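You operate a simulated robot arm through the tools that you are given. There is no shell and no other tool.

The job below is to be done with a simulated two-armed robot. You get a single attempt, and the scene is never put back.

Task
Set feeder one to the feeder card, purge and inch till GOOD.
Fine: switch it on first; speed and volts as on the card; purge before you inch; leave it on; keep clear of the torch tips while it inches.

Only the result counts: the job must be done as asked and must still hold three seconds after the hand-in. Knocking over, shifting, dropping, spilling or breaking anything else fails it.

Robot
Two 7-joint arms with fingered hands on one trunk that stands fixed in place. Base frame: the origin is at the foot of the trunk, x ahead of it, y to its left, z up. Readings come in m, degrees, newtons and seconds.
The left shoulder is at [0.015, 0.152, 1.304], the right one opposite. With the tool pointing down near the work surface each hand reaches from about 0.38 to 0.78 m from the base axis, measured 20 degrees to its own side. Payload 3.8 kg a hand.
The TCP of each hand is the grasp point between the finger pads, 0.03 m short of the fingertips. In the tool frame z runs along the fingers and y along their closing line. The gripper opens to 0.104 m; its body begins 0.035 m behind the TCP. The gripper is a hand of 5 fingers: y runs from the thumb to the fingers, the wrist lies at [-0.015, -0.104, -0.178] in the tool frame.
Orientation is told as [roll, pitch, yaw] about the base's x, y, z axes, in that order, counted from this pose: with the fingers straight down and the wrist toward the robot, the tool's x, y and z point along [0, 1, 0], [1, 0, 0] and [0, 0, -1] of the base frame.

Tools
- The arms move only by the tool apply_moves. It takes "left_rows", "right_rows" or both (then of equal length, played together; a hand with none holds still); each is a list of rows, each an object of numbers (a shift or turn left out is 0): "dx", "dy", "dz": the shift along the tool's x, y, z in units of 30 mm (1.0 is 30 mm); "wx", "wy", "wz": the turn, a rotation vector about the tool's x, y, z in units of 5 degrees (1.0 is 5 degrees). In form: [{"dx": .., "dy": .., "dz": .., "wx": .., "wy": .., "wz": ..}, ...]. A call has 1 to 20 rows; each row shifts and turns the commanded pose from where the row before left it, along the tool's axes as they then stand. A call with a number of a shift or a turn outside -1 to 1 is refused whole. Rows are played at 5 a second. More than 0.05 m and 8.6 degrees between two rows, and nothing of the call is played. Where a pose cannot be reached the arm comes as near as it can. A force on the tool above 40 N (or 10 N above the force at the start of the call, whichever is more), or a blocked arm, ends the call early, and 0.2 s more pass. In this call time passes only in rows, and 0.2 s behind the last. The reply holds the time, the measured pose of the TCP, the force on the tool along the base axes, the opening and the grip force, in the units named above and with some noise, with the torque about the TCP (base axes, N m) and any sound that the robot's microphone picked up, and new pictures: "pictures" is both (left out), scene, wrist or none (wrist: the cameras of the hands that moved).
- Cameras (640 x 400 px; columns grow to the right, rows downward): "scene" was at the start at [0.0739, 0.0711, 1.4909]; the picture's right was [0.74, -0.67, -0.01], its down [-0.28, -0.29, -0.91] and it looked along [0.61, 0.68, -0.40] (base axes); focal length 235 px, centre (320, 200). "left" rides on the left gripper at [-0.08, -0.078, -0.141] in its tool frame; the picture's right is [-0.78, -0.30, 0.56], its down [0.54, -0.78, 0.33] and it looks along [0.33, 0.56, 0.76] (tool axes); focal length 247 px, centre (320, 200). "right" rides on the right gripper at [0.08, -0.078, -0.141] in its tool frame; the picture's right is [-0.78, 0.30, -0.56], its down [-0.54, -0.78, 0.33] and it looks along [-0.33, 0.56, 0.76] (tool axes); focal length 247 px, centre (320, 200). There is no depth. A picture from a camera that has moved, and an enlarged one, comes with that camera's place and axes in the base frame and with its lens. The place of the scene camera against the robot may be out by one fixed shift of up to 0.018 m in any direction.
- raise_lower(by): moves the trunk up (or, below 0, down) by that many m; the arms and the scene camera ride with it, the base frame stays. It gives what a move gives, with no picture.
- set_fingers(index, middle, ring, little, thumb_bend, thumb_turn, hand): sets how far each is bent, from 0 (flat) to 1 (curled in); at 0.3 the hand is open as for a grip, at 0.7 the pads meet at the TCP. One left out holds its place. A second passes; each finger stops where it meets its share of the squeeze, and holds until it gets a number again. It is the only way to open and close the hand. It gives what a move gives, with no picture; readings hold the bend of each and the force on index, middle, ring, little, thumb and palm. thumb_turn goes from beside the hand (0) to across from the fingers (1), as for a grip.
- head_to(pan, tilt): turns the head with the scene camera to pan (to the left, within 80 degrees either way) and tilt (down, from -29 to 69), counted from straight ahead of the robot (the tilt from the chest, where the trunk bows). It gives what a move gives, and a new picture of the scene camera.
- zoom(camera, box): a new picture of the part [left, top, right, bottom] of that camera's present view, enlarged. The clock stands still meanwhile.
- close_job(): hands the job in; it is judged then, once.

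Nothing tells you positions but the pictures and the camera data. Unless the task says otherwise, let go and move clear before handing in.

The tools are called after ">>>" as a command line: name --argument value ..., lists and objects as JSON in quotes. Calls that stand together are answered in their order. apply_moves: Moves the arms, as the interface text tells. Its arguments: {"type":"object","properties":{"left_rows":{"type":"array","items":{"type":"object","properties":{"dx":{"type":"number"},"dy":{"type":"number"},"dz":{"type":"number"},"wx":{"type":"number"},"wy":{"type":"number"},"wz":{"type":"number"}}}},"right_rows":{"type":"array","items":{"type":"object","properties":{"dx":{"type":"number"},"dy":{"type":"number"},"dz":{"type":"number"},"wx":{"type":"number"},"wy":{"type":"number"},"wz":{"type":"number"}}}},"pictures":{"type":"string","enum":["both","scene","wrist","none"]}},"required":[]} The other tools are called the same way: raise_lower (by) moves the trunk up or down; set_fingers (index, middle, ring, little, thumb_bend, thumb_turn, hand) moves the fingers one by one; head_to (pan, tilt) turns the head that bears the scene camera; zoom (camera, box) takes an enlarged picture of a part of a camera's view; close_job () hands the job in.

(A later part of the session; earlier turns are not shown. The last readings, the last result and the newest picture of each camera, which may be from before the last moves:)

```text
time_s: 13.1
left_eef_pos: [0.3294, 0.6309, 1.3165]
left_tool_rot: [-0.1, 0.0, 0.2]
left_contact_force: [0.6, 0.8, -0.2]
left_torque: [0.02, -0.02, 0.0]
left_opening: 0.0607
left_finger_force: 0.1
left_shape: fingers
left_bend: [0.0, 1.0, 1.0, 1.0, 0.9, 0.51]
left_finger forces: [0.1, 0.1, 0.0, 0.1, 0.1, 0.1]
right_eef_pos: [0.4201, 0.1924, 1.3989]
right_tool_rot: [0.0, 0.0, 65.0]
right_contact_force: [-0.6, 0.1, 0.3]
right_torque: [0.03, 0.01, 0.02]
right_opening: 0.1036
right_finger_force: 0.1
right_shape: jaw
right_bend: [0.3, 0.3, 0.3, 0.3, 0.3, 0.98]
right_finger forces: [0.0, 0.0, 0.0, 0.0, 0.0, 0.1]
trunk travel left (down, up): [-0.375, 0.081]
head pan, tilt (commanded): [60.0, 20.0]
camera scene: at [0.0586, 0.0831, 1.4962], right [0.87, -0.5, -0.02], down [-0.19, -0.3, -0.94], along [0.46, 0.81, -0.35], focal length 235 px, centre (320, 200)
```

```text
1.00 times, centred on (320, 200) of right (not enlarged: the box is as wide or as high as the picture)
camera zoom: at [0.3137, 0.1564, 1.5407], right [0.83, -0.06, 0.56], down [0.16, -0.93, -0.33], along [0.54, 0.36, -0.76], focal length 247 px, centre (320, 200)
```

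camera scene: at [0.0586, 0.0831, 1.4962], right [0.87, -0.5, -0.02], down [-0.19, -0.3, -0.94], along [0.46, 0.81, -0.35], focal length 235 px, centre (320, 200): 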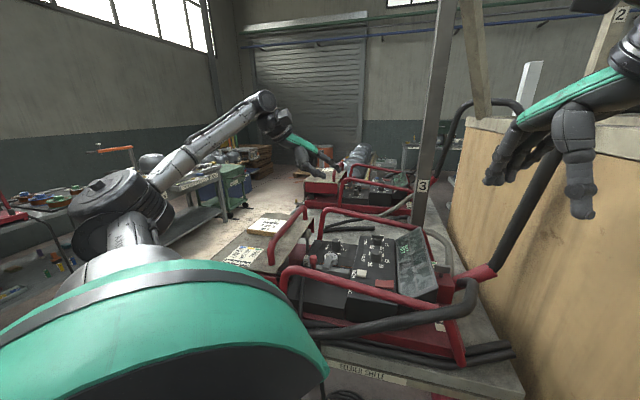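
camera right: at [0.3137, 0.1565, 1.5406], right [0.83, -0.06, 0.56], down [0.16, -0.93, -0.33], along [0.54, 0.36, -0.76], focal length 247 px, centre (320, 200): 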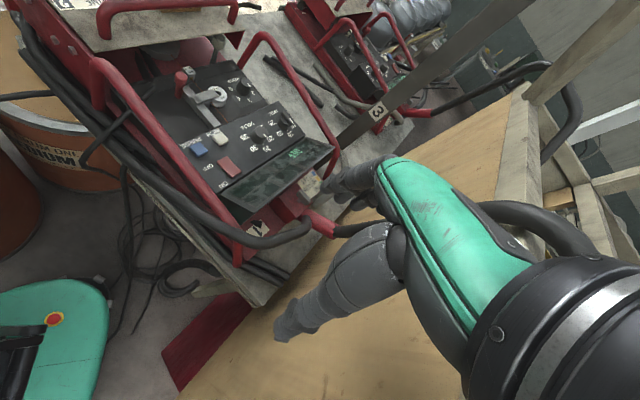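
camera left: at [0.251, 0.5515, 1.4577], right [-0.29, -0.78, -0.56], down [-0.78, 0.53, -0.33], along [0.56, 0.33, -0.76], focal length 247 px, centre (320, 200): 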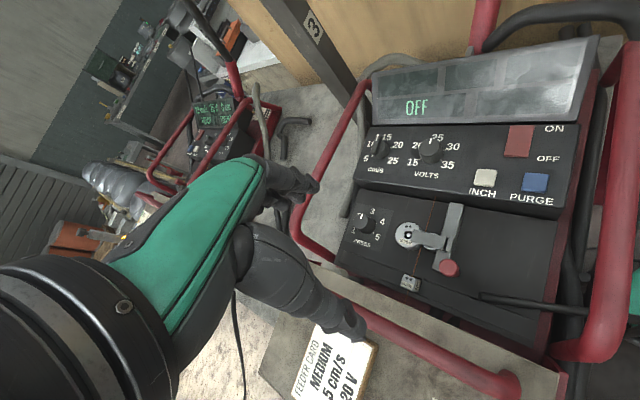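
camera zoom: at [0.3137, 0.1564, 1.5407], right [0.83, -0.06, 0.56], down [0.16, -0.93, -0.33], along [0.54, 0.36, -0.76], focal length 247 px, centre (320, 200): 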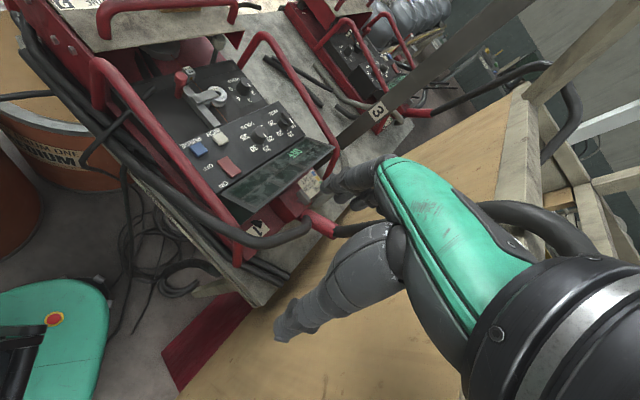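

>>> zoom --camera "scene" --box '[240, 90, 380, 200]'

>>> zoom --camera "left" --box '[200, 100, 400, 300]'

```text
3.64 times, centred on (310, 145) of scene
camera zoom: at [0.0586, 0.0831, 1.4962], right [0.87, -0.5, -0.02], down [-0.19, -0.3, -0.94], along [0.46, 0.81, -0.35], focal length 856 px, centre (356, 400)
```

zoom: 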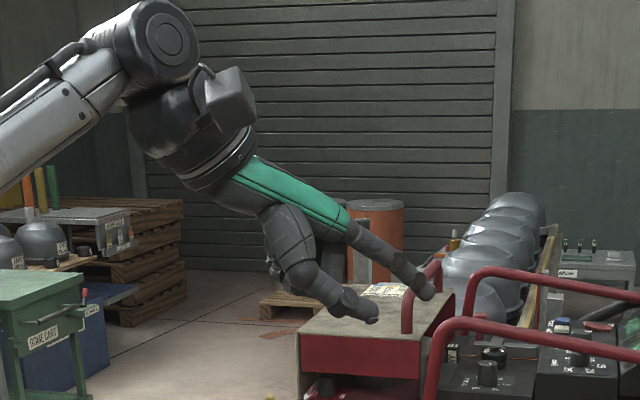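

```text
2.00 times, centred on (300, 200) of left
camera zoom: at [0.2509, 0.5515, 1.4578], right [-0.29, -0.78, -0.56], down [-0.78, 0.53, -0.33], along [0.56, 0.33, -0.76], focal length 494 px, centre (360, 200)
```

zoom: 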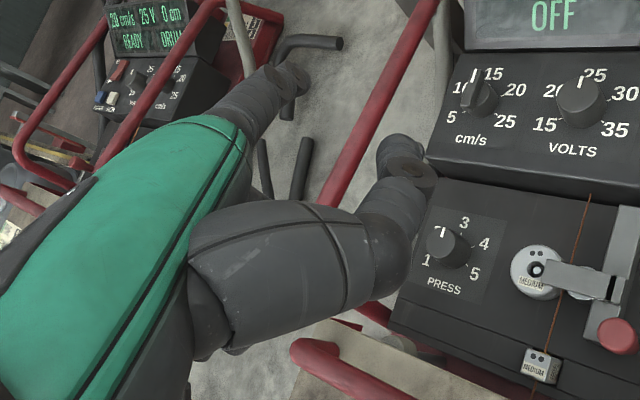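

The flat index points well forward of the tool axis (about 28° below horizontal), so a partly bent index is better for pressing down. I bend the index to 0.4 and lay the thumb beside the hand, then look again.

>>> set_fingers --hand "left" --index 0.4 --thumb_bend 0.3 --thumb_turn 0

>>> zoom --camera "scene" --box '[240, 90, 380, 200]'

>>> zoom --camera "left" --box '[160, 80, 480, 280]'

```text
time_s: 14.1
left_eef_pos: [0.3268, 0.6308, 1.3166]
left_tool_rot: [-0.1, -0.1, 0.2]
left_contact_force: [-0.2, 0.1, -0.4]
left_torque: [-0.02, -0.03, -0.01]
left_opening: 0.1375
left_finger_force: 0.0
left_shape: fingers
left_bend: [0.4, 1.0, 1.0, 1.0, 0.3, 0.0]
left_finger forces: [0.0, 0.0, 0.0, 0.0, 0.1, 0.1]
right_eef_pos: [0.42, 0.1924, 1.3994]
right_tool_rot: [-0.1, -0.1, 65.0]
right_contact_force: [-1.1, 0.3, 0.0]
right_torque: [0.0, 0.01, 0.0]
right_opening: 0.1037
right_finger_force: 0.1
right_shape: jaw
right_bend: [0.3, 0.3, 0.3, 0.3, 0.3, 0.98]
right_finger forces: [0.0, 0.0, 0.1, 0.0, 0.0, 0.0]
trunk travel left (down, up): [-0.375, 0.081]
head pan, tilt (commanded): [60.0, 20.0]
```

```text
3.64 times, centred on (310, 145) of scene
camera zoom: at [0.0587, 0.0831, 1.4962], right [0.87, -0.5, -0.02], down [-0.19, -0.3, -0.94], along [0.46, 0.81, -0.35], focal length 856 px, centre (356, 400)
```

zoom: 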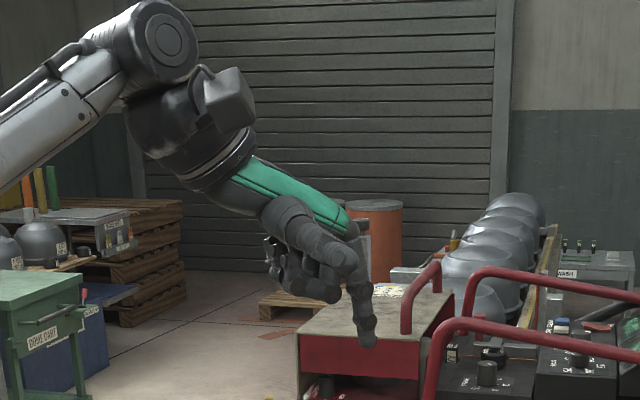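

```text
2.00 times, centred on (320, 180) of left
camera zoom: at [0.2509, 0.5515, 1.4579], right [-0.29, -0.78, -0.56], down [-0.78, 0.53, -0.33], along [0.56, 0.33, -0.76], focal length 494 px, centre (320, 240)
```

zoom: 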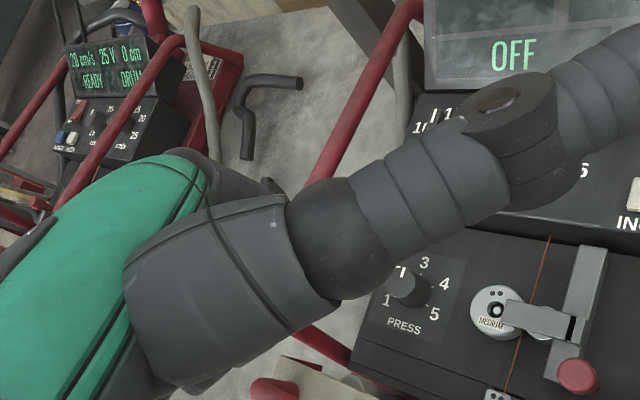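

>>> set_fingers --hand "left" --thumb_bend 1 --thumb_turn 0

>>> zoom --camera "scene" --box '[240, 90, 380, 200]'

>>> zoom --camera "left" --box '[160, 80, 480, 280]'

```text
time_s: 15.1
left_eef_pos: [0.3292, 0.6311, 1.3163]
left_tool_rot: [-0.2, -0.1, 0.2]
left_contact_force: [-0.1, -0.5, 0.1]
left_torque: [-0.02, -0.01, -0.01]
left_opening: 0.0539
left_finger_force: 0.1
left_shape: fingers
left_bend: [0.4, 1.0, 1.0, 1.0, 1.0, 0.0]
left_finger forces: [0.0, 0.1, 0.1, 0.0, 0.0, 0.0]
right_eef_pos: [0.4198, 0.194, 1.3995]
right_tool_rot: [0.0, 0.0, 65.0]
right_contact_force: [-0.8, 0.9, 0.1]
right_torque: [0.01, -0.01, -0.01]
right_opening: 0.1036
right_finger_force: 0.0
right_shape: jaw
right_bend: [0.3, 0.3, 0.3, 0.3, 0.3, 0.98]
right_finger forces: [0.0, 0.0, 0.0, 0.1, 0.0, 0.1]
trunk travel left (down, up): [-0.375, 0.081]
head pan, tilt (commanded): [60.0, 20.0]
```

```text
3.64 times, centred on (310, 145) of scene
camera zoom: at [0.0587, 0.0831, 1.4962], right [0.87, -0.5, -0.02], down [-0.19, -0.3, -0.94], along [0.46, 0.81, -0.35], focal length 856 px, centre (356, 400)
```

zoom: 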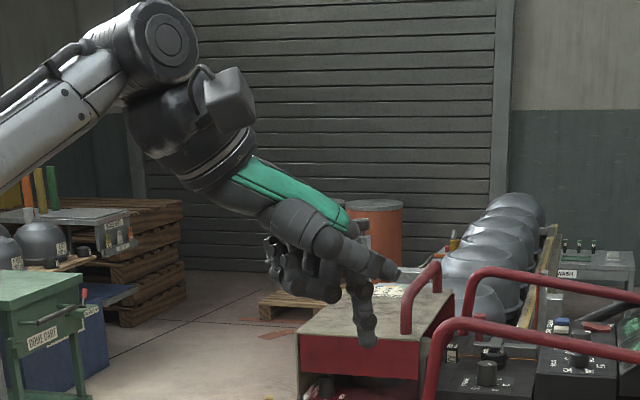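

```text
2.00 times, centred on (320, 180) of left
camera zoom: at [0.2509, 0.5515, 1.4578], right [-0.29, -0.78, -0.56], down [-0.78, 0.53, -0.33], along [0.56, 0.33, -0.76], focal length 494 px, centre (320, 240)
```

zoom: 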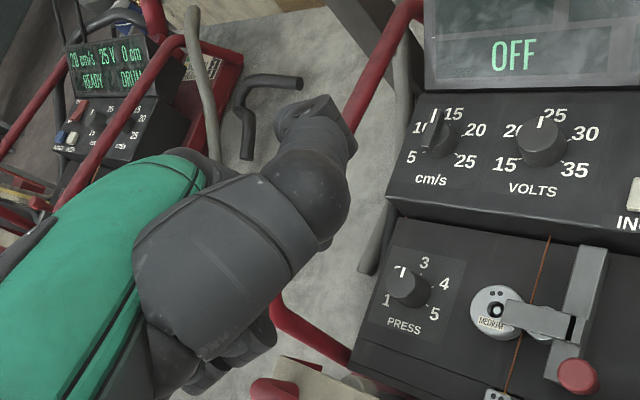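

>>> zoom --camera "scene" --box '[300, 200, 460, 300]'

>>> zoom --camera "right" --box '[160, 40, 320, 210]'

```text
4.00 times, centred on (380, 250) of scene
camera zoom: at [0.0587, 0.0831, 1.4962], right [0.87, -0.5, -0.02], down [-0.19, -0.3, -0.94], along [0.46, 0.81, -0.35], focal length 942 px, centre (80, 0)
```

zoom: 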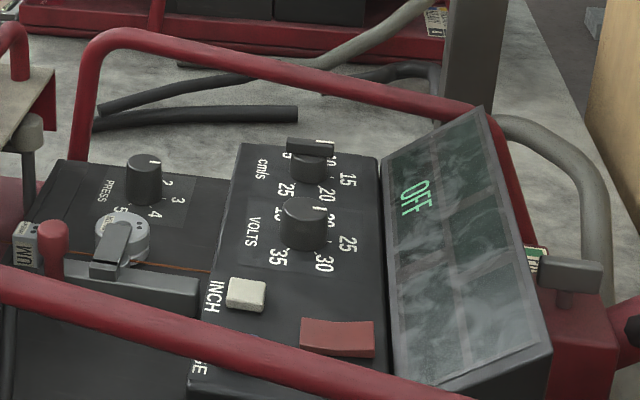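

```text
2.35 times, centred on (240, 125) of right
camera zoom: at [0.3138, 0.1564, 1.5407], right [0.83, -0.06, 0.56], down [0.16, -0.93, -0.33], along [0.54, 0.36, -0.76], focal length 581 px, centre (508, 376)
```

zoom: 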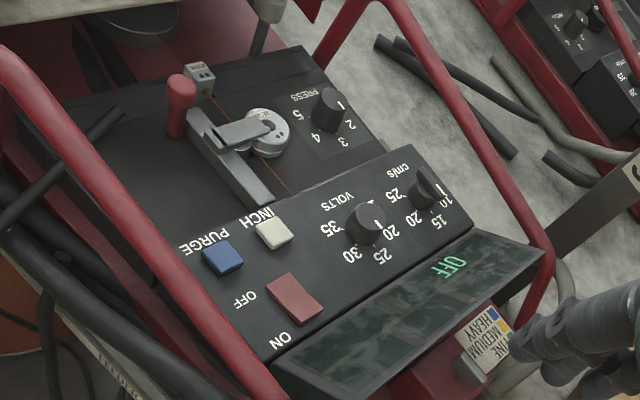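

The index tip is now the lowest part of the hand, at roughly tool offset (-0.03, +0.033, +0.02), and the scene camera reads about 17 mm too high. The near bail runs at about z 1.14, 5–6 cm outside PURGE. I turn the left hand to yaw −45° so it lines up with the panel, and bring the tip above the ON end of the rocker near (0.432, 0.400).

>>> apply_moves --left_rows '[{"wz": 1}, {"wz": 1}, {"wz": 1}, {"wz": 1}, {"wz": 1}, {"wz": 1}, {"wz": 1}, {"wz": 1}, {"wz": 1}, {"dy": 0.968, "dx": -0.288}, {"dy": 0.968, "dx": -0.288}, {"dy": 0.968, "dx": -0.288}, {"dy": 0.968, "dx": -0.288, "dz": 0.5}, {"dy": 0.968, "dx": -0.288, "dz": 0.5}, {"dy": 0.968, "dx": -0.288, "dz": 0.5}, {"dy": 0.968, "dx": -0.288, "dz": 0.5}, {}]' --pictures "both"

>>> zoom --camera "right" --box '[140, 20, 360, 230]'

```text
time_s: 18.6
left_eef_pos: [0.4291, 0.4457, 1.2547]
left_tool_rot: [-0.1, -0.1, -44.8]
left_contact_force: [-0.4, 0.2, -0.4]
left_torque: [0.03, -0.01, -0.01]
left_opening: 0.0536
left_finger_force: 0.1
left_shape: fingers
left_bend: [0.4, 1.0, 1.0, 1.0, 1.0, 0.0]
left_finger forces: [0.0, 0.1, 0.0, 0.0, 0.0, 0.0]
right_eef_pos: [0.4205, 0.1929, 1.4014]
right_tool_rot: [0.0, 0.0, 65.0]
right_contact_force: [0.0, -0.3, 0.6]
right_torque: [0.01, -0.02, 0.0]
right_opening: 0.1036
right_finger_force: 0.2
right_shape: jaw
right_bend: [0.3, 0.3, 0.3, 0.3, 0.3, 0.98]
right_finger forces: [0.1, 0.0, 0.0, 0.0, 0.1, 0.0]
trunk travel left (down, up): [-0.375, 0.081]
head pan, tilt (commanded): [60.0, 20.0]
camera scene: at [0.0584, 0.0832, 1.4962], right [0.87, -0.5, -0.02], down [-0.19, -0.3, -0.94], along [0.46, 0.81, -0.35], focal length 235 px, centre (320, 200)
camera left: at [0.3167, 0.444, 1.3967], right [-0.76, -0.34, -0.56], down [-0.17, 0.93, -0.33], along [0.63, -0.16, -0.76], focal length 247 px, centre (320, 200)
```

scene: 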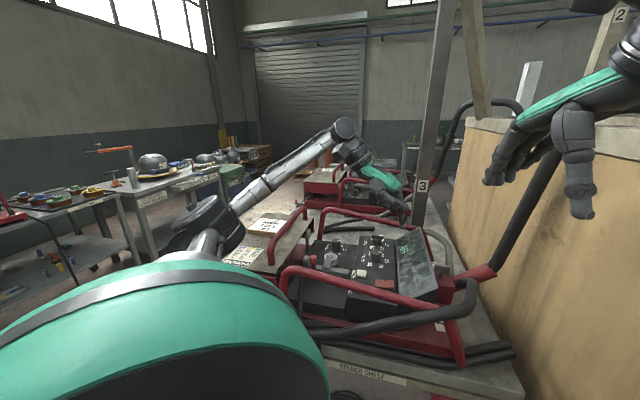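
left: 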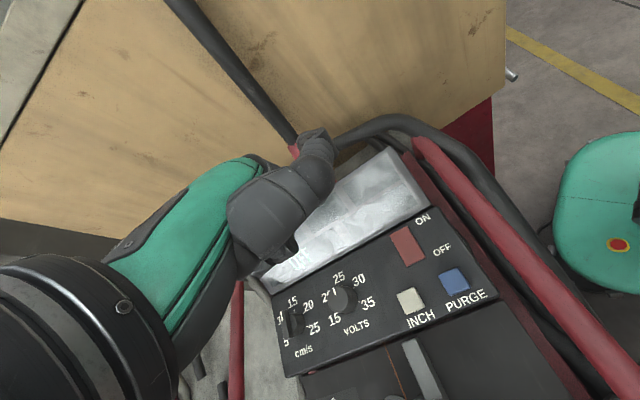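

```text
1.90 times, centred on (250, 125) of right
camera zoom: at [0.3135, 0.1565, 1.5407], right [0.83, -0.06, 0.56], down [0.16, -0.93, -0.33], along [0.54, 0.36, -0.76], focal length 470 px, centre (453, 343)
```

zoom: 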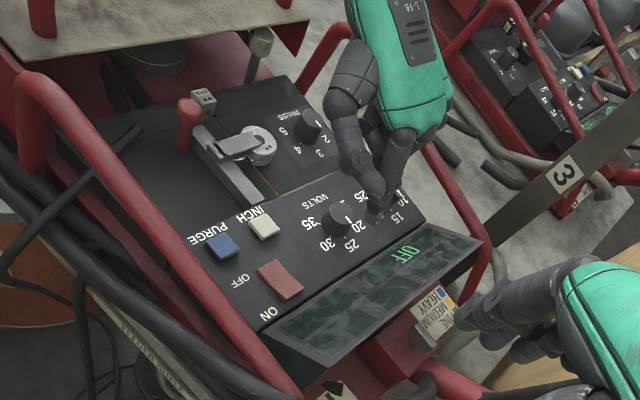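

>>> zoom --camera "right" --box '[270, 40, 370, 150]'

>>> zoom --camera "scene" --box '[330, 140, 450, 240]'

```text
3.64 times, centred on (320, 95) of right
camera zoom: at [0.3135, 0.1565, 1.5407], right [0.83, -0.06, 0.56], down [0.16, -0.93, -0.33], along [0.54, 0.36, -0.76], focal length 898 px, centre (320, 582)
```

zoom: 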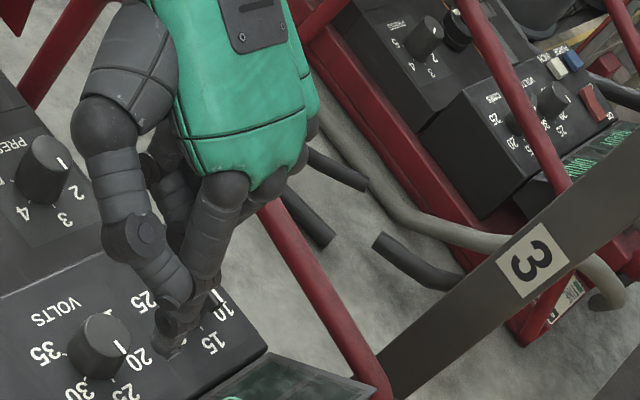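

```text
4.00 times, centred on (390, 190) of scene
camera zoom: at [0.0584, 0.0832, 1.4962], right [0.87, -0.5, -0.02], down [-0.19, -0.3, -0.94], along [0.46, 0.81, -0.35], focal length 942 px, centre (40, 240)
```

zoom: 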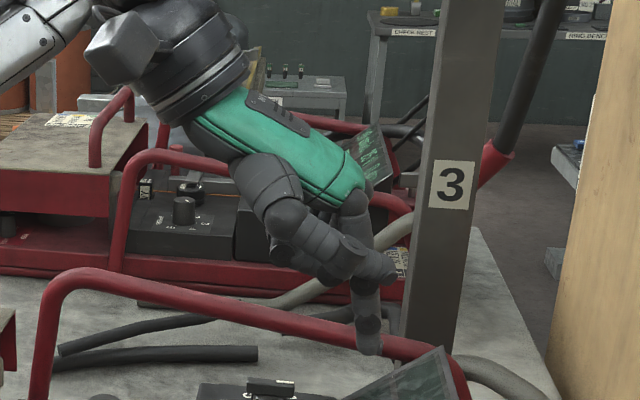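

Triangulating from the scene and right cameras puts the index tip at about (0.463, 0.410, 1.223), a tool offset of about (0, 0.050, 0.031). I shift so the tip lies over the ON end near (0.425, 0.400) and lower it to hover about 4 cm above.

>>> apply_moves --left_rows '[{"dx": -0.59, "dy": -0.33}, {"dx": -0.58, "dy": -0.33}, {"dz": 0.85}, {"dz": 0.85}, {"dz": 0.85}, {}]' --pictures "both"

>>> zoom --camera "right" --box '[180, 80, 320, 210]'

>>> zoom --camera "scene" --box '[320, 180, 440, 300]'

```text
time_s: 20.1
left_eef_pos: [0.3902, 0.4323, 1.18]
left_tool_rot: [0.0, -0.1, -44.9]
left_contact_force: [-0.8, 0.2, 0.0]
left_torque: [0.02, 0.0, 0.0]
left_opening: 0.0536
left_finger_force: 0.0
left_shape: fingers
left_bend: [0.4, 1.0, 1.0, 1.0, 1.0, 0.0]
left_finger forces: [0.0, 0.0, 0.0, 0.1, 0.0, 0.1]
right_eef_pos: [0.4201, 0.194, 1.3992]
right_tool_rot: [0.0, 0.0, 65.0]
right_contact_force: [0.2, 0.1, 0.2]
right_torque: [-0.01, -0.01, 0.01]
right_opening: 0.1038
right_finger_force: 0.0
right_shape: jaw
right_bend: [0.3, 0.3, 0.3, 0.3, 0.3, 0.98]
right_finger forces: [0.0, 0.0, 0.1, 0.0, 0.1, 0.0]
trunk travel left (down, up): [-0.375, 0.081]
head pan, tilt (commanded): [60.0, 20.0]
camera scene: at [0.0588, 0.083, 1.4962], right [0.87, -0.5, -0.02], down [-0.19, -0.3, -0.94], along [0.46, 0.81, -0.35], focal length 235 px, centre (320, 200)
camera left: at [0.2791, 0.4316, 1.3211], right [-0.76, -0.34, -0.56], down [-0.17, 0.93, -0.33], along [0.63, -0.16, -0.76], focal length 247 px, centre (320, 200)
```

scene: 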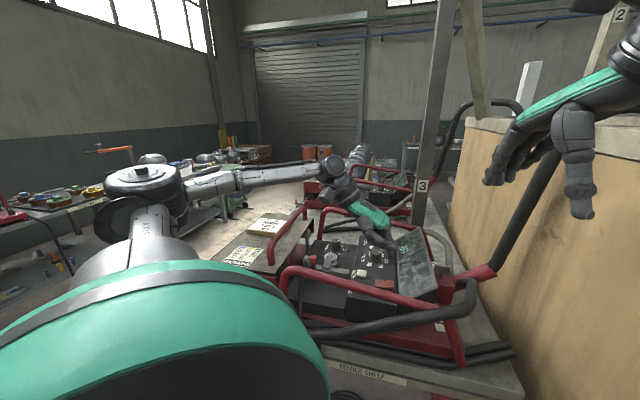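
left: 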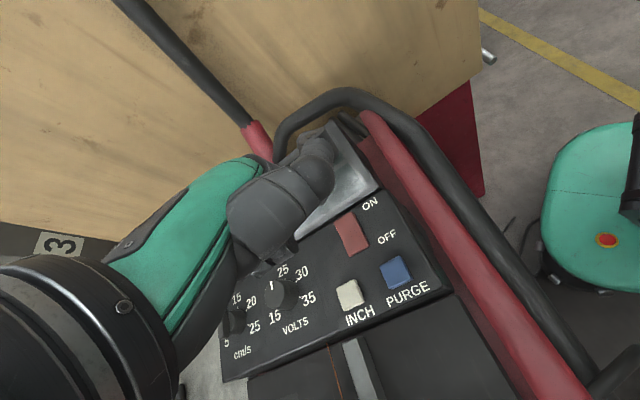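

```text
3.08 times, centred on (250, 145) of right
camera zoom: at [0.3139, 0.1564, 1.5406], right [0.83, -0.06, 0.56], down [0.16, -0.93, -0.33], along [0.54, 0.36, -0.76], focal length 760 px, centre (535, 369)
```

zoom: 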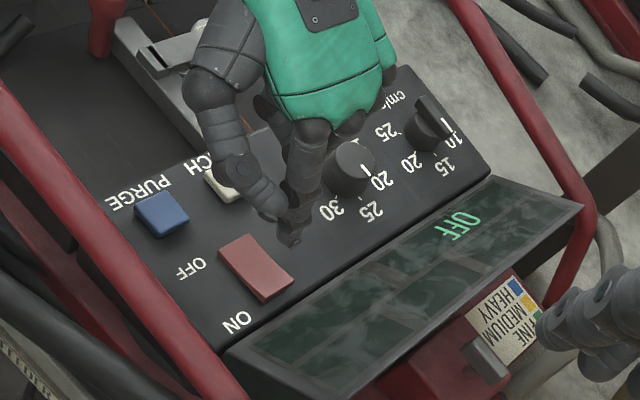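

```text
3.33 times, centred on (380, 240) of scene
camera zoom: at [0.0588, 0.083, 1.4962], right [0.87, -0.5, -0.02], down [-0.19, -0.3, -0.94], along [0.46, 0.81, -0.35], focal length 785 px, centre (120, 67)
```

zoom: 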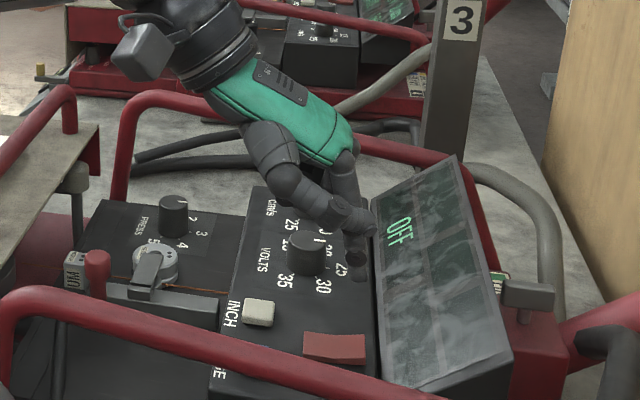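

The tip is over the ON half as planned. I lower it 40 mm, then continue in small steps while watching force and display.

>>> apply_moves --left_rows '[{"dz": 0.45}, {"dz": 0.45}, {"dz": 0.45}, {"dz": 0.15}, {"dz": 0.1}, {}]' --pictures "none"

>>> zoom --camera "right" --box '[180, 80, 320, 210]'

>>> zoom --camera "scene" --box '[320, 180, 440, 300]'

```text
time_s: 21.4
left_eef_pos: [0.3908, 0.4333, 1.1319]
left_tool_rot: [0.0, -0.1, -44.8]
left_contact_force: [-0.9, 0.5, -0.2]
left_torque: [-0.05, 0.0, 0.01]
left_opening: 0.0537
left_finger_force: 0.1
left_shape: fingers
left_bend: [0.4, 1.0, 1.0, 1.0, 1.0, 0.0]
left_finger forces: [0.0, 0.0, 0.1, 0.0, 0.0, 0.0]
right_eef_pos: [0.4201, 0.1938, 1.3998]
right_tool_rot: [0.0, 0.0, 65.0]
right_contact_force: [-1.0, 0.4, -0.1]
right_torque: [0.01, 0.01, 0.0]
right_opening: 0.1036
right_finger_force: 0.0
right_shape: jaw
right_bend: [0.3, 0.3, 0.3, 0.3, 0.3, 0.98]
right_finger forces: [0.0, 0.0, 0.0, 0.0, 0.0, 0.1]
trunk travel left (down, up): [-0.375, 0.081]
head pan, tilt (commanded): [60.0, 20.0]
```

```text
3.08 times, centred on (250, 145) of right
camera zoom: at [0.3139, 0.1564, 1.5406], right [0.83, -0.06, 0.56], down [0.16, -0.93, -0.33], along [0.54, 0.36, -0.76], focal length 760 px, centre (535, 369)
```

zoom: 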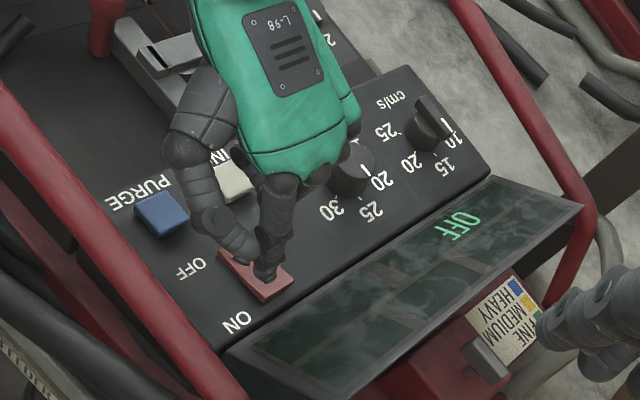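

```text
3.33 times, centred on (380, 240) of scene
camera zoom: at [0.0588, 0.083, 1.4962], right [0.87, -0.5, -0.02], down [-0.19, -0.3, -0.94], along [0.46, 0.81, -0.35], focal length 785 px, centre (120, 67)
```

zoom: 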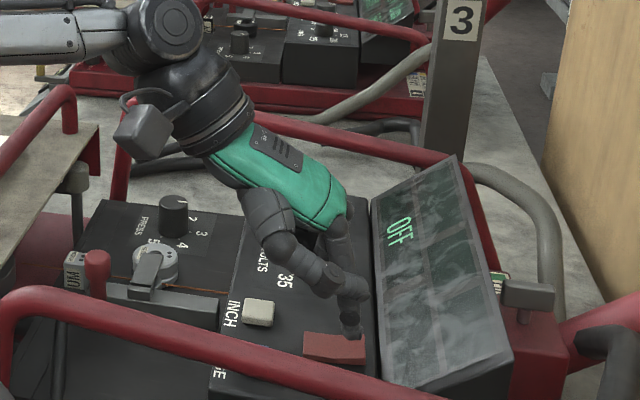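

>>> apply_moves --left_rows '[{"dz": 0.1}, {"dz": 0.1}, {"dz": 0.1}, {}]' --pictures "none"

>>> zoom --camera "right" --box '[180, 80, 320, 210]'

```text
time_s: 22.4
left_eef_pos: [0.3908, 0.4328, 1.1225]
left_tool_rot: [0.0, -0.1, -44.8]
left_contact_force: [-0.1, -0.1, 0.5]
left_torque: [0.01, -0.01, 0.04]
left_opening: 0.0536
left_finger_force: 0.3
left_shape: fingers
left_bend: [0.4, 1.0, 1.0, 1.0, 1.0, 0.0]
left_finger forces: [0.1, 0.0, 0.1, 0.1, 0.0, 0.0]
right_eef_pos: [0.4204, 0.194, 1.3994]
right_tool_rot: [0.0, 0.0, 65.0]
right_contact_force: [-1.0, 0.0, 0.1]
right_torque: [0.01, 0.01, 0.0]
right_opening: 0.1037
right_finger_force: 0.1
right_shape: jaw
right_bend: [0.3, 0.3, 0.3, 0.3, 0.3, 0.98]
right_finger forces: [0.1, 0.0, 0.1, 0.0, 0.0, 0.0]
trunk travel left (down, up): [-0.375, 0.081]
head pan, tilt (commanded): [60.0, 20.0]
```

```text
3.08 times, centred on (250, 145) of right
camera zoom: at [0.3138, 0.1564, 1.5407], right [0.83, -0.06, 0.56], down [0.16, -0.93, -0.33], along [0.54, 0.36, -0.76], focal length 760 px, centre (535, 369)
```

zoom: 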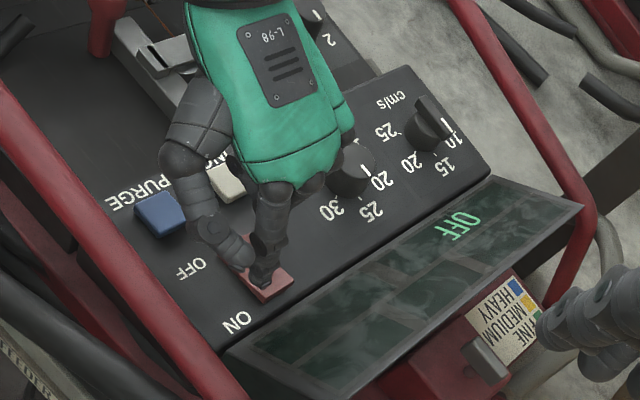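

>>> apply_moves --left_rows '[{"dz": 0.1}, {"dz": 0.1}, {}]' --pictures "none"

>>> zoom --camera "scene" --box '[320, 180, 440, 300]'

```text
time_s: 23.2
left_eef_pos: [0.391, 0.433, 1.1163]
left_tool_rot: [0.0, -0.1, -44.8]
left_contact_force: [0.5, -0.3, 0.3]
left_torque: [-0.01, 0.0, 0.0]
left_opening: 0.0535
left_finger_force: 0.3
left_shape: fingers
left_bend: [0.4, 1.0, 1.0, 1.0, 1.0, 0.0]
left_finger forces: [0.4, 0.1, 0.0, 0.1, 0.0, 0.0]
right_eef_pos: [0.4207, 0.1931, 1.3993]
right_tool_rot: [-0.1, 0.0, 65.0]
right_contact_force: [0.0, -0.8, -0.2]
right_torque: [0.0, 0.02, 0.02]
right_opening: 0.1039
right_finger_force: 0.0
right_shape: jaw
right_bend: [0.3, 0.3, 0.3, 0.3, 0.3, 0.98]
right_finger forces: [0.0, 0.0, 0.0, 0.0, 0.0, 0.1]
trunk travel left (down, up): [-0.375, 0.081]
head pan, tilt (commanded): [60.0, 20.0]
```

```text
3.33 times, centred on (380, 240) of scene
camera zoom: at [0.0586, 0.0829, 1.4962], right [0.87, -0.5, -0.02], down [-0.19, -0.3, -0.94], along [0.46, 0.81, -0.35], focal length 785 px, centre (120, 67)
```

zoom: 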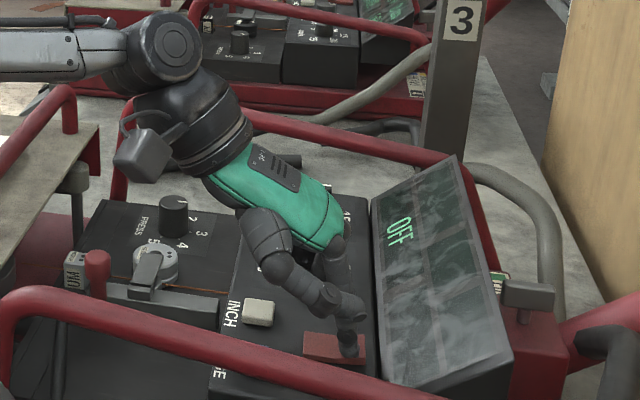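

>>> apply_moves --left_rows '[{"dz": 0.1}, {"dz": 0.1}, {}]' --pictures "none"

>>> zoom --camera "right" --box '[180, 80, 320, 210]'

```text
time_s: 24.1
left_eef_pos: [0.3905, 0.4324, 1.1112]
left_tool_rot: [0.2, -0.3, -44.8]
left_contact_force: [-1.3, 0.5, 11.2]
left_torque: [-0.45, -0.29, 0.0]
left_opening: 0.0533
left_finger_force: 5.3
left_shape: fingers
left_bend: [0.39, 1.0, 1.0, 1.0, 1.0, 0.0]
left_finger forces: [10.8, 0.0, 0.0, 0.1, 0.0, 0.0]
right_eef_pos: [0.4182, 0.1927, 1.4005]
right_tool_rot: [0.0, 0.0, 65.0]
right_contact_force: [-0.4, 0.0, 0.4]
right_torque: [0.01, 0.02, -0.03]
right_opening: 0.1037
right_finger_force: 0.0
right_shape: jaw
right_bend: [0.3, 0.3, 0.3, 0.3, 0.3, 0.98]
right_finger forces: [0.0, 0.0, 0.0, 0.1, 0.0, 0.0]
trunk travel left (down, up): [-0.375, 0.081]
head pan, tilt (commanded): [60.0, 20.0]
```

```text
3.08 times, centred on (250, 145) of right
camera zoom: at [0.3123, 0.1555, 1.5412], right [0.83, -0.06, 0.56], down [0.16, -0.93, -0.33], along [0.54, 0.36, -0.76], focal length 760 px, centre (535, 369)
```

zoom: 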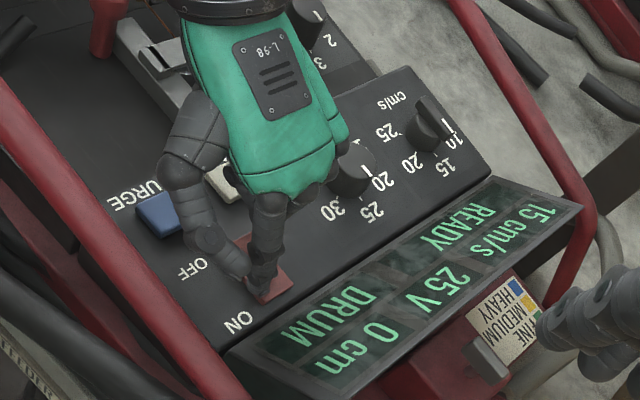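

The feeder is ON: the display shows 15 cm/s, 25 V, 0 cm, READY, DRUM. So PRESS, which points the same way as volts at 25, is on 3. I lift off and set a thumb–index pinch for the volts knob.

>>> apply_moves --left_rows '[{"dz": -0.8}, {"dz": -1}, {"dz": -1}, {"dz": -0.5}, {}]' --pictures "none"

>>> set_fingers --hand "left" --index 0.42 --thumb_bend 0.42 --thumb_turn 1

>>> zoom --camera "left" --box '[0, 0, 640, 400]'

>>> zoom --camera "right" --box '[180, 40, 340, 210]'

>>> zoom --camera "scene" --box '[320, 140, 460, 260]'

```text
time_s: 25.2
left_eef_pos: [0.3915, 0.4352, 1.2086]
left_tool_rot: [0.0, -0.1, -44.8]
left_contact_force: [0.2, 0.0, -0.8]
left_torque: [0.01, 0.02, -0.03]
left_opening: 0.0534
left_finger_force: 0.1
left_shape: fingers
left_bend: [0.4, 1.0, 1.0, 1.0, 1.0, 0.0]
left_finger forces: [0.1, 0.1, 0.0, 0.0, 0.0, 0.0]
right_eef_pos: [0.4192, 0.1934, 1.3997]
right_tool_rot: [0.0, 0.0, 65.0]
right_contact_force: [-0.1, -0.1, -0.4]
right_torque: [-0.01, 0.0, -0.03]
right_opening: 0.1039
right_finger_force: 0.0
right_shape: jaw
right_bend: [0.3, 0.3, 0.3, 0.3, 0.3, 0.98]
right_finger forces: [0.0, 0.0, 0.0, 0.0, 0.0, 0.1]
trunk travel left (down, up): [-0.375, 0.081]
head pan, tilt (commanded): [60.0, 20.0]
```

```text
time_s: 26.2
left_eef_pos: [0.3915, 0.4343, 1.2084]
left_tool_rot: [0.0, -0.1, -44.8]
left_contact_force: [-0.7, 0.2, 0.3]
left_torque: [-0.03, 0.0, -0.02]
left_opening: 0.0723
left_finger_force: 0.1
left_shape: fingers
left_bend: [0.42, 1.0, 1.0, 1.0, 0.42, 0.99]
left_finger forces: [0.1, 0.0, 0.1, 0.0, 0.0, 0.0]
right_eef_pos: [0.4193, 0.1935, 1.4003]
right_tool_rot: [0.0, 0.0, 64.9]
right_contact_force: [-0.1, 0.4, 0.3]
right_torque: [-0.02, 0.01, -0.02]
right_opening: 0.1038
right_finger_force: 0.1
right_shape: jaw
right_bend: [0.3, 0.3, 0.3, 0.3, 0.3, 0.98]
right_finger forces: [0.0, 0.0, 0.0, 0.0, 0.0, 0.1]
trunk travel left (down, up): [-0.375, 0.081]
head pan, tilt (commanded): [60.0, 20.0]
```

```text
1.00 times, centred on (320, 200) of left (not enlarged: the box is as wide or as high as the picture)
camera zoom: at [0.2788, 0.4332, 1.35], right [-0.76, -0.34, -0.56], down [-0.17, 0.93, -0.33], along [0.63, -0.16, -0.76], focal length 247 px, centre (320, 200)
```

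zoom: 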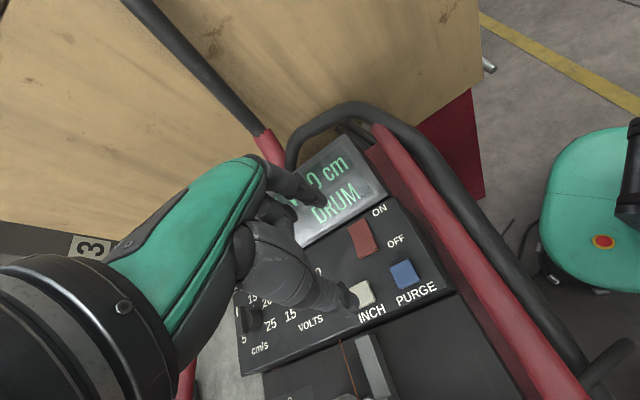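

```text
2.35 times, centred on (260, 125) of right
camera zoom: at [0.3139, 0.1564, 1.5406], right [0.83, -0.06, 0.56], down [0.16, -0.93, -0.33], along [0.54, 0.36, -0.76], focal length 581 px, centre (461, 376)
```

zoom: 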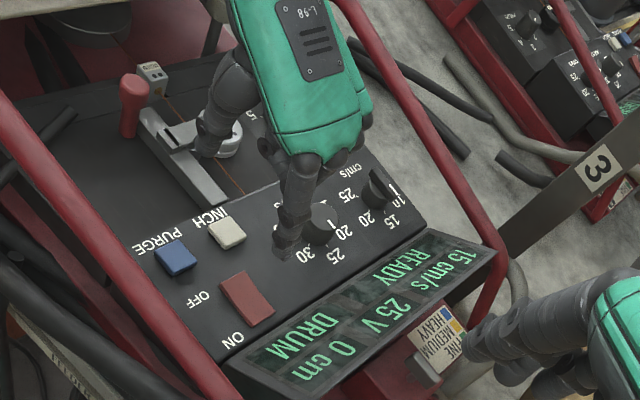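

```text
3.33 times, centred on (390, 200) of scene
camera zoom: at [0.0588, 0.083, 1.4962], right [0.87, -0.5, -0.02], down [-0.19, -0.3, -0.94], along [0.46, 0.81, -0.35], focal length 785 px, centre (87, 200)
```

zoom: 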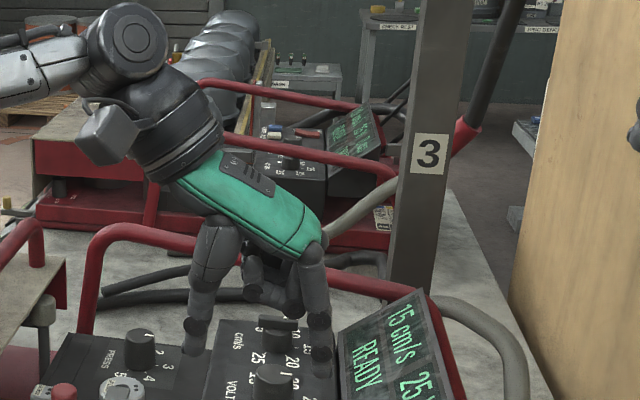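

>>> apply_moves --left_rows '[{"dx": 0.9, "dy": 0.085}, {"dx": 0.9, "dy": 0.085}, {"dx": 0.9, "dy": 0.085}, {"dx": 0.92, "dy": 0.085}, {}]' --pictures "wrist"

>>> zoom --camera "right" --box '[200, 30, 340, 170]'

>>> zoom --camera "scene" --box '[320, 140, 460, 280]'

```text
time_s: 27.4
left_eef_pos: [0.4748, 0.5028, 1.2111]
left_tool_rot: [0.1, -0.2, -44.9]
left_contact_force: [0.3, 0.4, 0.5]
left_torque: [0.02, -0.04, 0.01]
left_opening: 0.0725
left_finger_force: 0.1
left_shape: fingers
left_bend: [0.42, 1.0, 1.0, 1.0, 0.42, 0.99]
left_finger forces: [0.0, 0.1, 0.1, 0.1, 0.0, 0.0]
right_eef_pos: [0.421, 0.1926, 1.3996]
right_tool_rot: [0.0, 0.0, 65.0]
right_contact_force: [-0.8, -0.3, -1.1]
right_torque: [0.0, -0.02, -0.02]
right_opening: 0.1035
right_finger_force: 0.1
right_shape: jaw
right_bend: [0.3, 0.3, 0.3, 0.3, 0.3, 0.98]
right_finger forces: [0.0, 0.0, 0.0, 0.1, 0.0, 0.0]
trunk travel left (down, up): [-0.375, 0.081]
head pan, tilt (commanded): [60.0, 20.0]
camera left: at [0.3627, 0.5018, 1.3513], right [-0.76, -0.34, -0.56], down [-0.17, 0.93, -0.33], along [0.63, -0.16, -0.76], focal length 247 px, centre (320, 200)
```

left: 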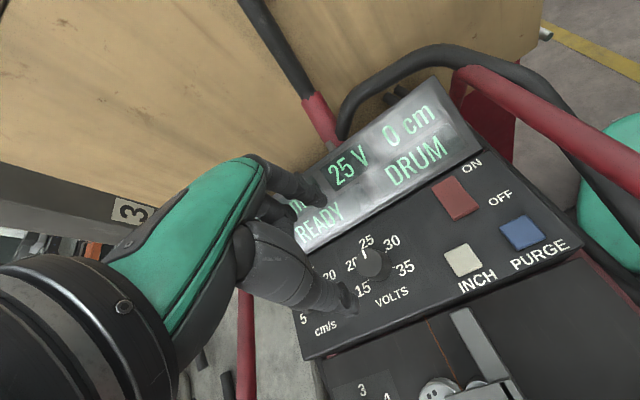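

```text
2.86 times, centred on (270, 100) of right
camera zoom: at [0.3136, 0.1563, 1.5407], right [0.83, -0.06, 0.56], down [0.16, -0.93, -0.33], along [0.54, 0.36, -0.76], focal length 706 px, centre (463, 486)
```

zoom: 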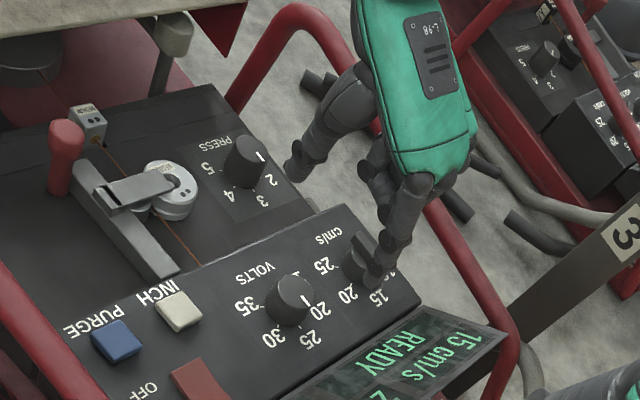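

```text
2.86 times, centred on (390, 210) of scene
camera zoom: at [0.0585, 0.083, 1.4962], right [0.87, -0.5, -0.02], down [-0.19, -0.3, -0.94], along [0.46, 0.81, -0.35], focal length 672 px, centre (120, 171)
```

zoom: 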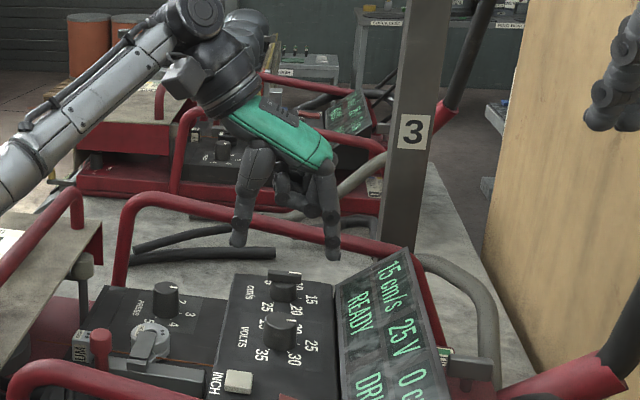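

Hand is centred over the volts knob within about 2 mm. I lower to where the tips straddle the knob just above the panel, watching for contact.

>>> apply_moves --left_rows '[{"dz": 0.9}, {"dz": 0.9}, {"dz": 0.7}, {"dz": 0.4}, {"dz": 0.2}, {}]' --pictures "wrist"

>>> zoom --camera "right" --box '[200, 60, 320, 170]'

>>> zoom --camera "scene" --box '[320, 180, 440, 290]'

```text
time_s: 28.9
left_eef_pos: [0.4745, 0.5026, 1.117]
left_tool_rot: [0.0, -0.1, -44.9]
left_contact_force: [-0.2, -0.4, -0.5]
left_torque: [-0.03, -0.01, 0.01]
left_opening: 0.0726
left_finger_force: 0.0
left_shape: fingers
left_bend: [0.42, 1.0, 1.0, 1.0, 0.42, 0.99]
left_finger forces: [0.0, 0.1, 0.0, 0.0, 0.0, 0.0]
right_eef_pos: [0.4192, 0.1934, 1.4001]
right_tool_rot: [0.0, 0.1, 65.0]
right_contact_force: [0.3, 0.2, 0.0]
right_torque: [0.01, 0.02, -0.04]
right_opening: 0.1036
right_finger_force: 0.0
right_shape: jaw
right_bend: [0.3, 0.3, 0.3, 0.3, 0.3, 0.98]
right_finger forces: [0.1, 0.1, 0.0, 0.0, 0.0, 0.0]
trunk travel left (down, up): [-0.375, 0.081]
head pan, tilt (commanded): [60.0, 20.0]
camera left: at [0.3624, 0.5016, 1.2573], right [-0.76, -0.34, -0.56], down [-0.17, 0.93, -0.33], along [0.63, -0.16, -0.76], focal length 247 px, centre (320, 200)
```

left: 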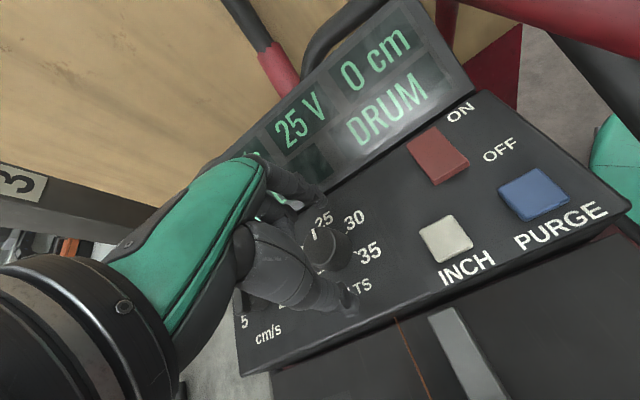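

```text
3.64 times, centred on (260, 115) of right
camera zoom: at [0.3137, 0.1563, 1.5407], right [0.83, -0.06, 0.56], down [0.16, -0.93, -0.33], along [0.54, 0.36, -0.76], focal length 898 px, centre (538, 509)
```

zoom: 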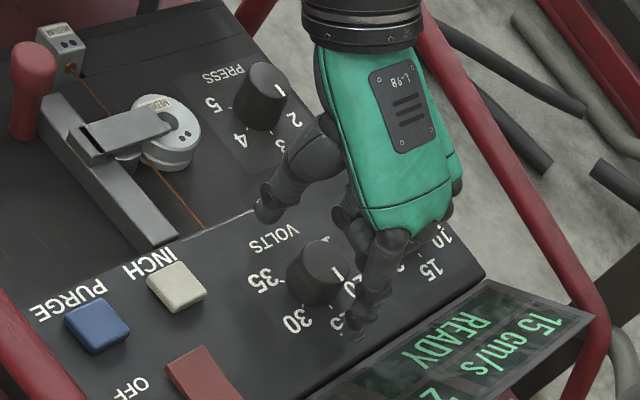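

```text
3.64 times, centred on (380, 235) of scene
camera zoom: at [0.0586, 0.083, 1.4962], right [0.87, -0.5, -0.02], down [-0.19, -0.3, -0.94], along [0.46, 0.81, -0.35], focal length 856 px, centre (102, 73)
```

zoom: 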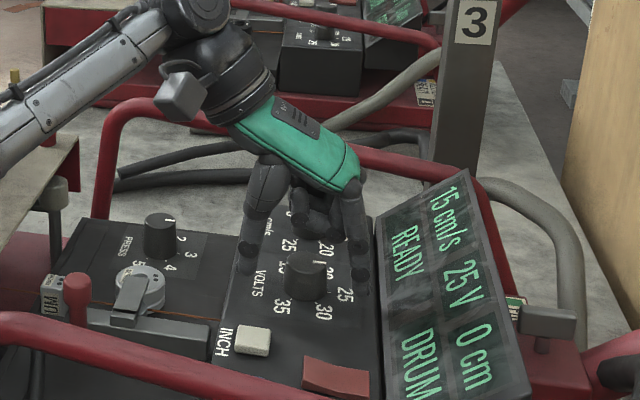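

>>> set_fingers --hand "left" --index 0.54 --thumb_bend 0.54

>>> zoom --camera "right" --box '[200, 60, 320, 170]'

>>> zoom --camera "scene" --box '[320, 180, 440, 290]'

```text
time_s: 29.9
left_eef_pos: [0.4743, 0.5028, 1.1158]
left_tool_rot: [0.0, -0.1, -44.8]
left_contact_force: [-0.5, 0.5, -0.2]
left_torque: [0.01, 0.01, -0.02]
left_opening: 0.0422
left_finger_force: 0.0
left_shape: fingers
left_bend: [0.54, 1.0, 1.0, 1.0, 0.54, 1.0]
left_finger forces: [0.1, 0.0, 0.1, 0.0, 0.0, 0.0]
right_eef_pos: [0.4204, 0.1934, 1.3997]
right_tool_rot: [0.0, 0.0, 65.1]
right_contact_force: [-0.9, 0.0, 0.2]
right_torque: [0.02, 0.02, 0.01]
right_opening: 0.1036
right_finger_force: 0.1
right_shape: jaw
right_bend: [0.3, 0.3, 0.3, 0.3, 0.3, 0.98]
right_finger forces: [0.0, 0.1, 0.1, 0.0, 0.1, 0.0]
trunk travel left (down, up): [-0.375, 0.081]
head pan, tilt (commanded): [60.0, 20.0]
```

```text
3.64 times, centred on (260, 115) of right
camera zoom: at [0.3139, 0.1564, 1.5406], right [0.83, -0.06, 0.56], down [0.16, -0.93, -0.33], along [0.54, 0.36, -0.76], focal length 898 px, centre (538, 509)
```

zoom: 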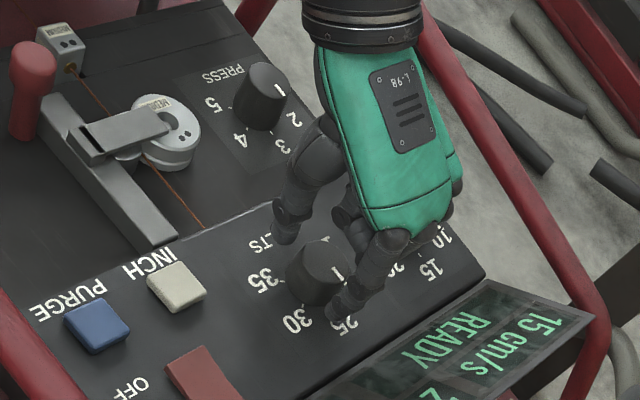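

```text
3.64 times, centred on (380, 235) of scene
camera zoom: at [0.0588, 0.083, 1.4962], right [0.87, -0.5, -0.02], down [-0.19, -0.3, -0.94], along [0.46, 0.81, -0.35], focal length 856 px, centre (102, 73)
```

zoom: 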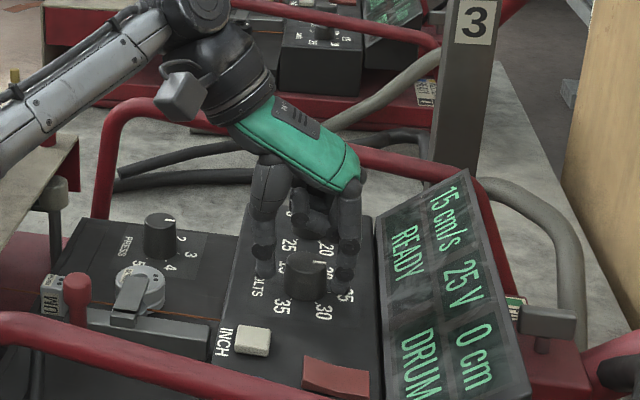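

>>> set_fingers --hand "left" --index 0.64 --thumb_bend 0.64

>>> zoom --camera "right" --box '[200, 60, 320, 170]'

>>> zoom --camera "scene" --box '[320, 180, 440, 290]'

```text
time_s: 30.9
left_eef_pos: [0.4737, 0.5023, 1.1164]
left_tool_rot: [0.0, -0.1, -44.9]
left_contact_force: [0.5, -0.6, -0.3]
left_torque: [-0.02, -0.04, -0.03]
left_opening: 0.0262
left_finger_force: 2.1
left_shape: fingers
left_bend: [0.6, 1.0, 1.0, 1.0, 0.61, 1.0]
left_finger forces: [2.8, 0.0, 0.1, 0.0, 2.5, 0.0]
right_eef_pos: [0.4192, 0.1935, 1.3997]
right_tool_rot: [0.1, -0.1, 65.0]
right_contact_force: [0.5, 0.3, -0.1]
right_torque: [-0.01, 0.03, -0.02]
right_opening: 0.1039
right_finger_force: 0.0
right_shape: jaw
right_bend: [0.3, 0.3, 0.3, 0.3, 0.3, 0.98]
right_finger forces: [0.0, 0.0, 0.0, 0.1, 0.0, 0.0]
trunk travel left (down, up): [-0.375, 0.081]
head pan, tilt (commanded): [60.0, 20.0]
```

```text
3.64 times, centred on (260, 115) of right
camera zoom: at [0.3138, 0.1562, 1.5407], right [0.83, -0.06, 0.56], down [0.16, -0.93, -0.33], along [0.54, 0.36, -0.76], focal length 898 px, centre (538, 509)
```

zoom: 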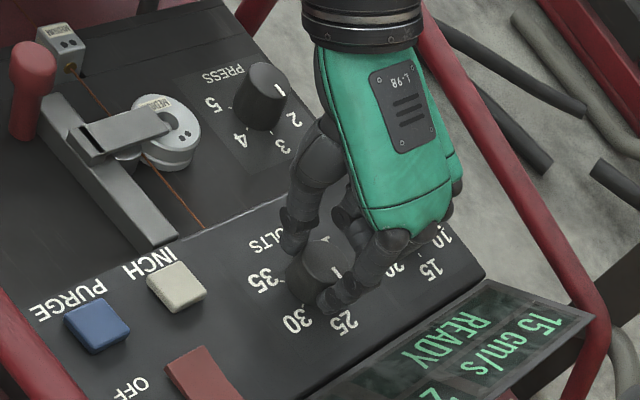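

```text
3.64 times, centred on (380, 235) of scene
camera zoom: at [0.0587, 0.0829, 1.4962], right [0.87, -0.5, -0.02], down [-0.19, -0.3, -0.94], along [0.46, 0.81, -0.35], focal length 856 px, centre (102, 73)
```

zoom: 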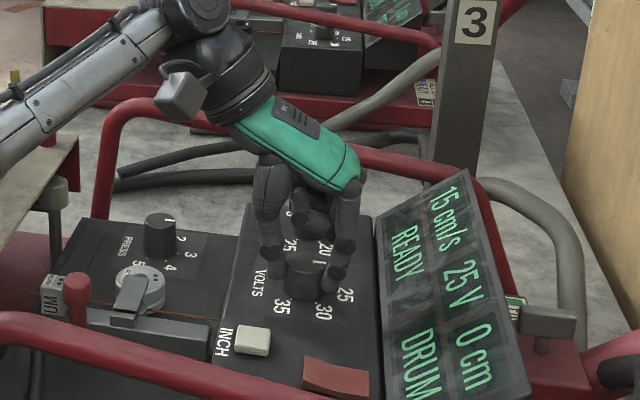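

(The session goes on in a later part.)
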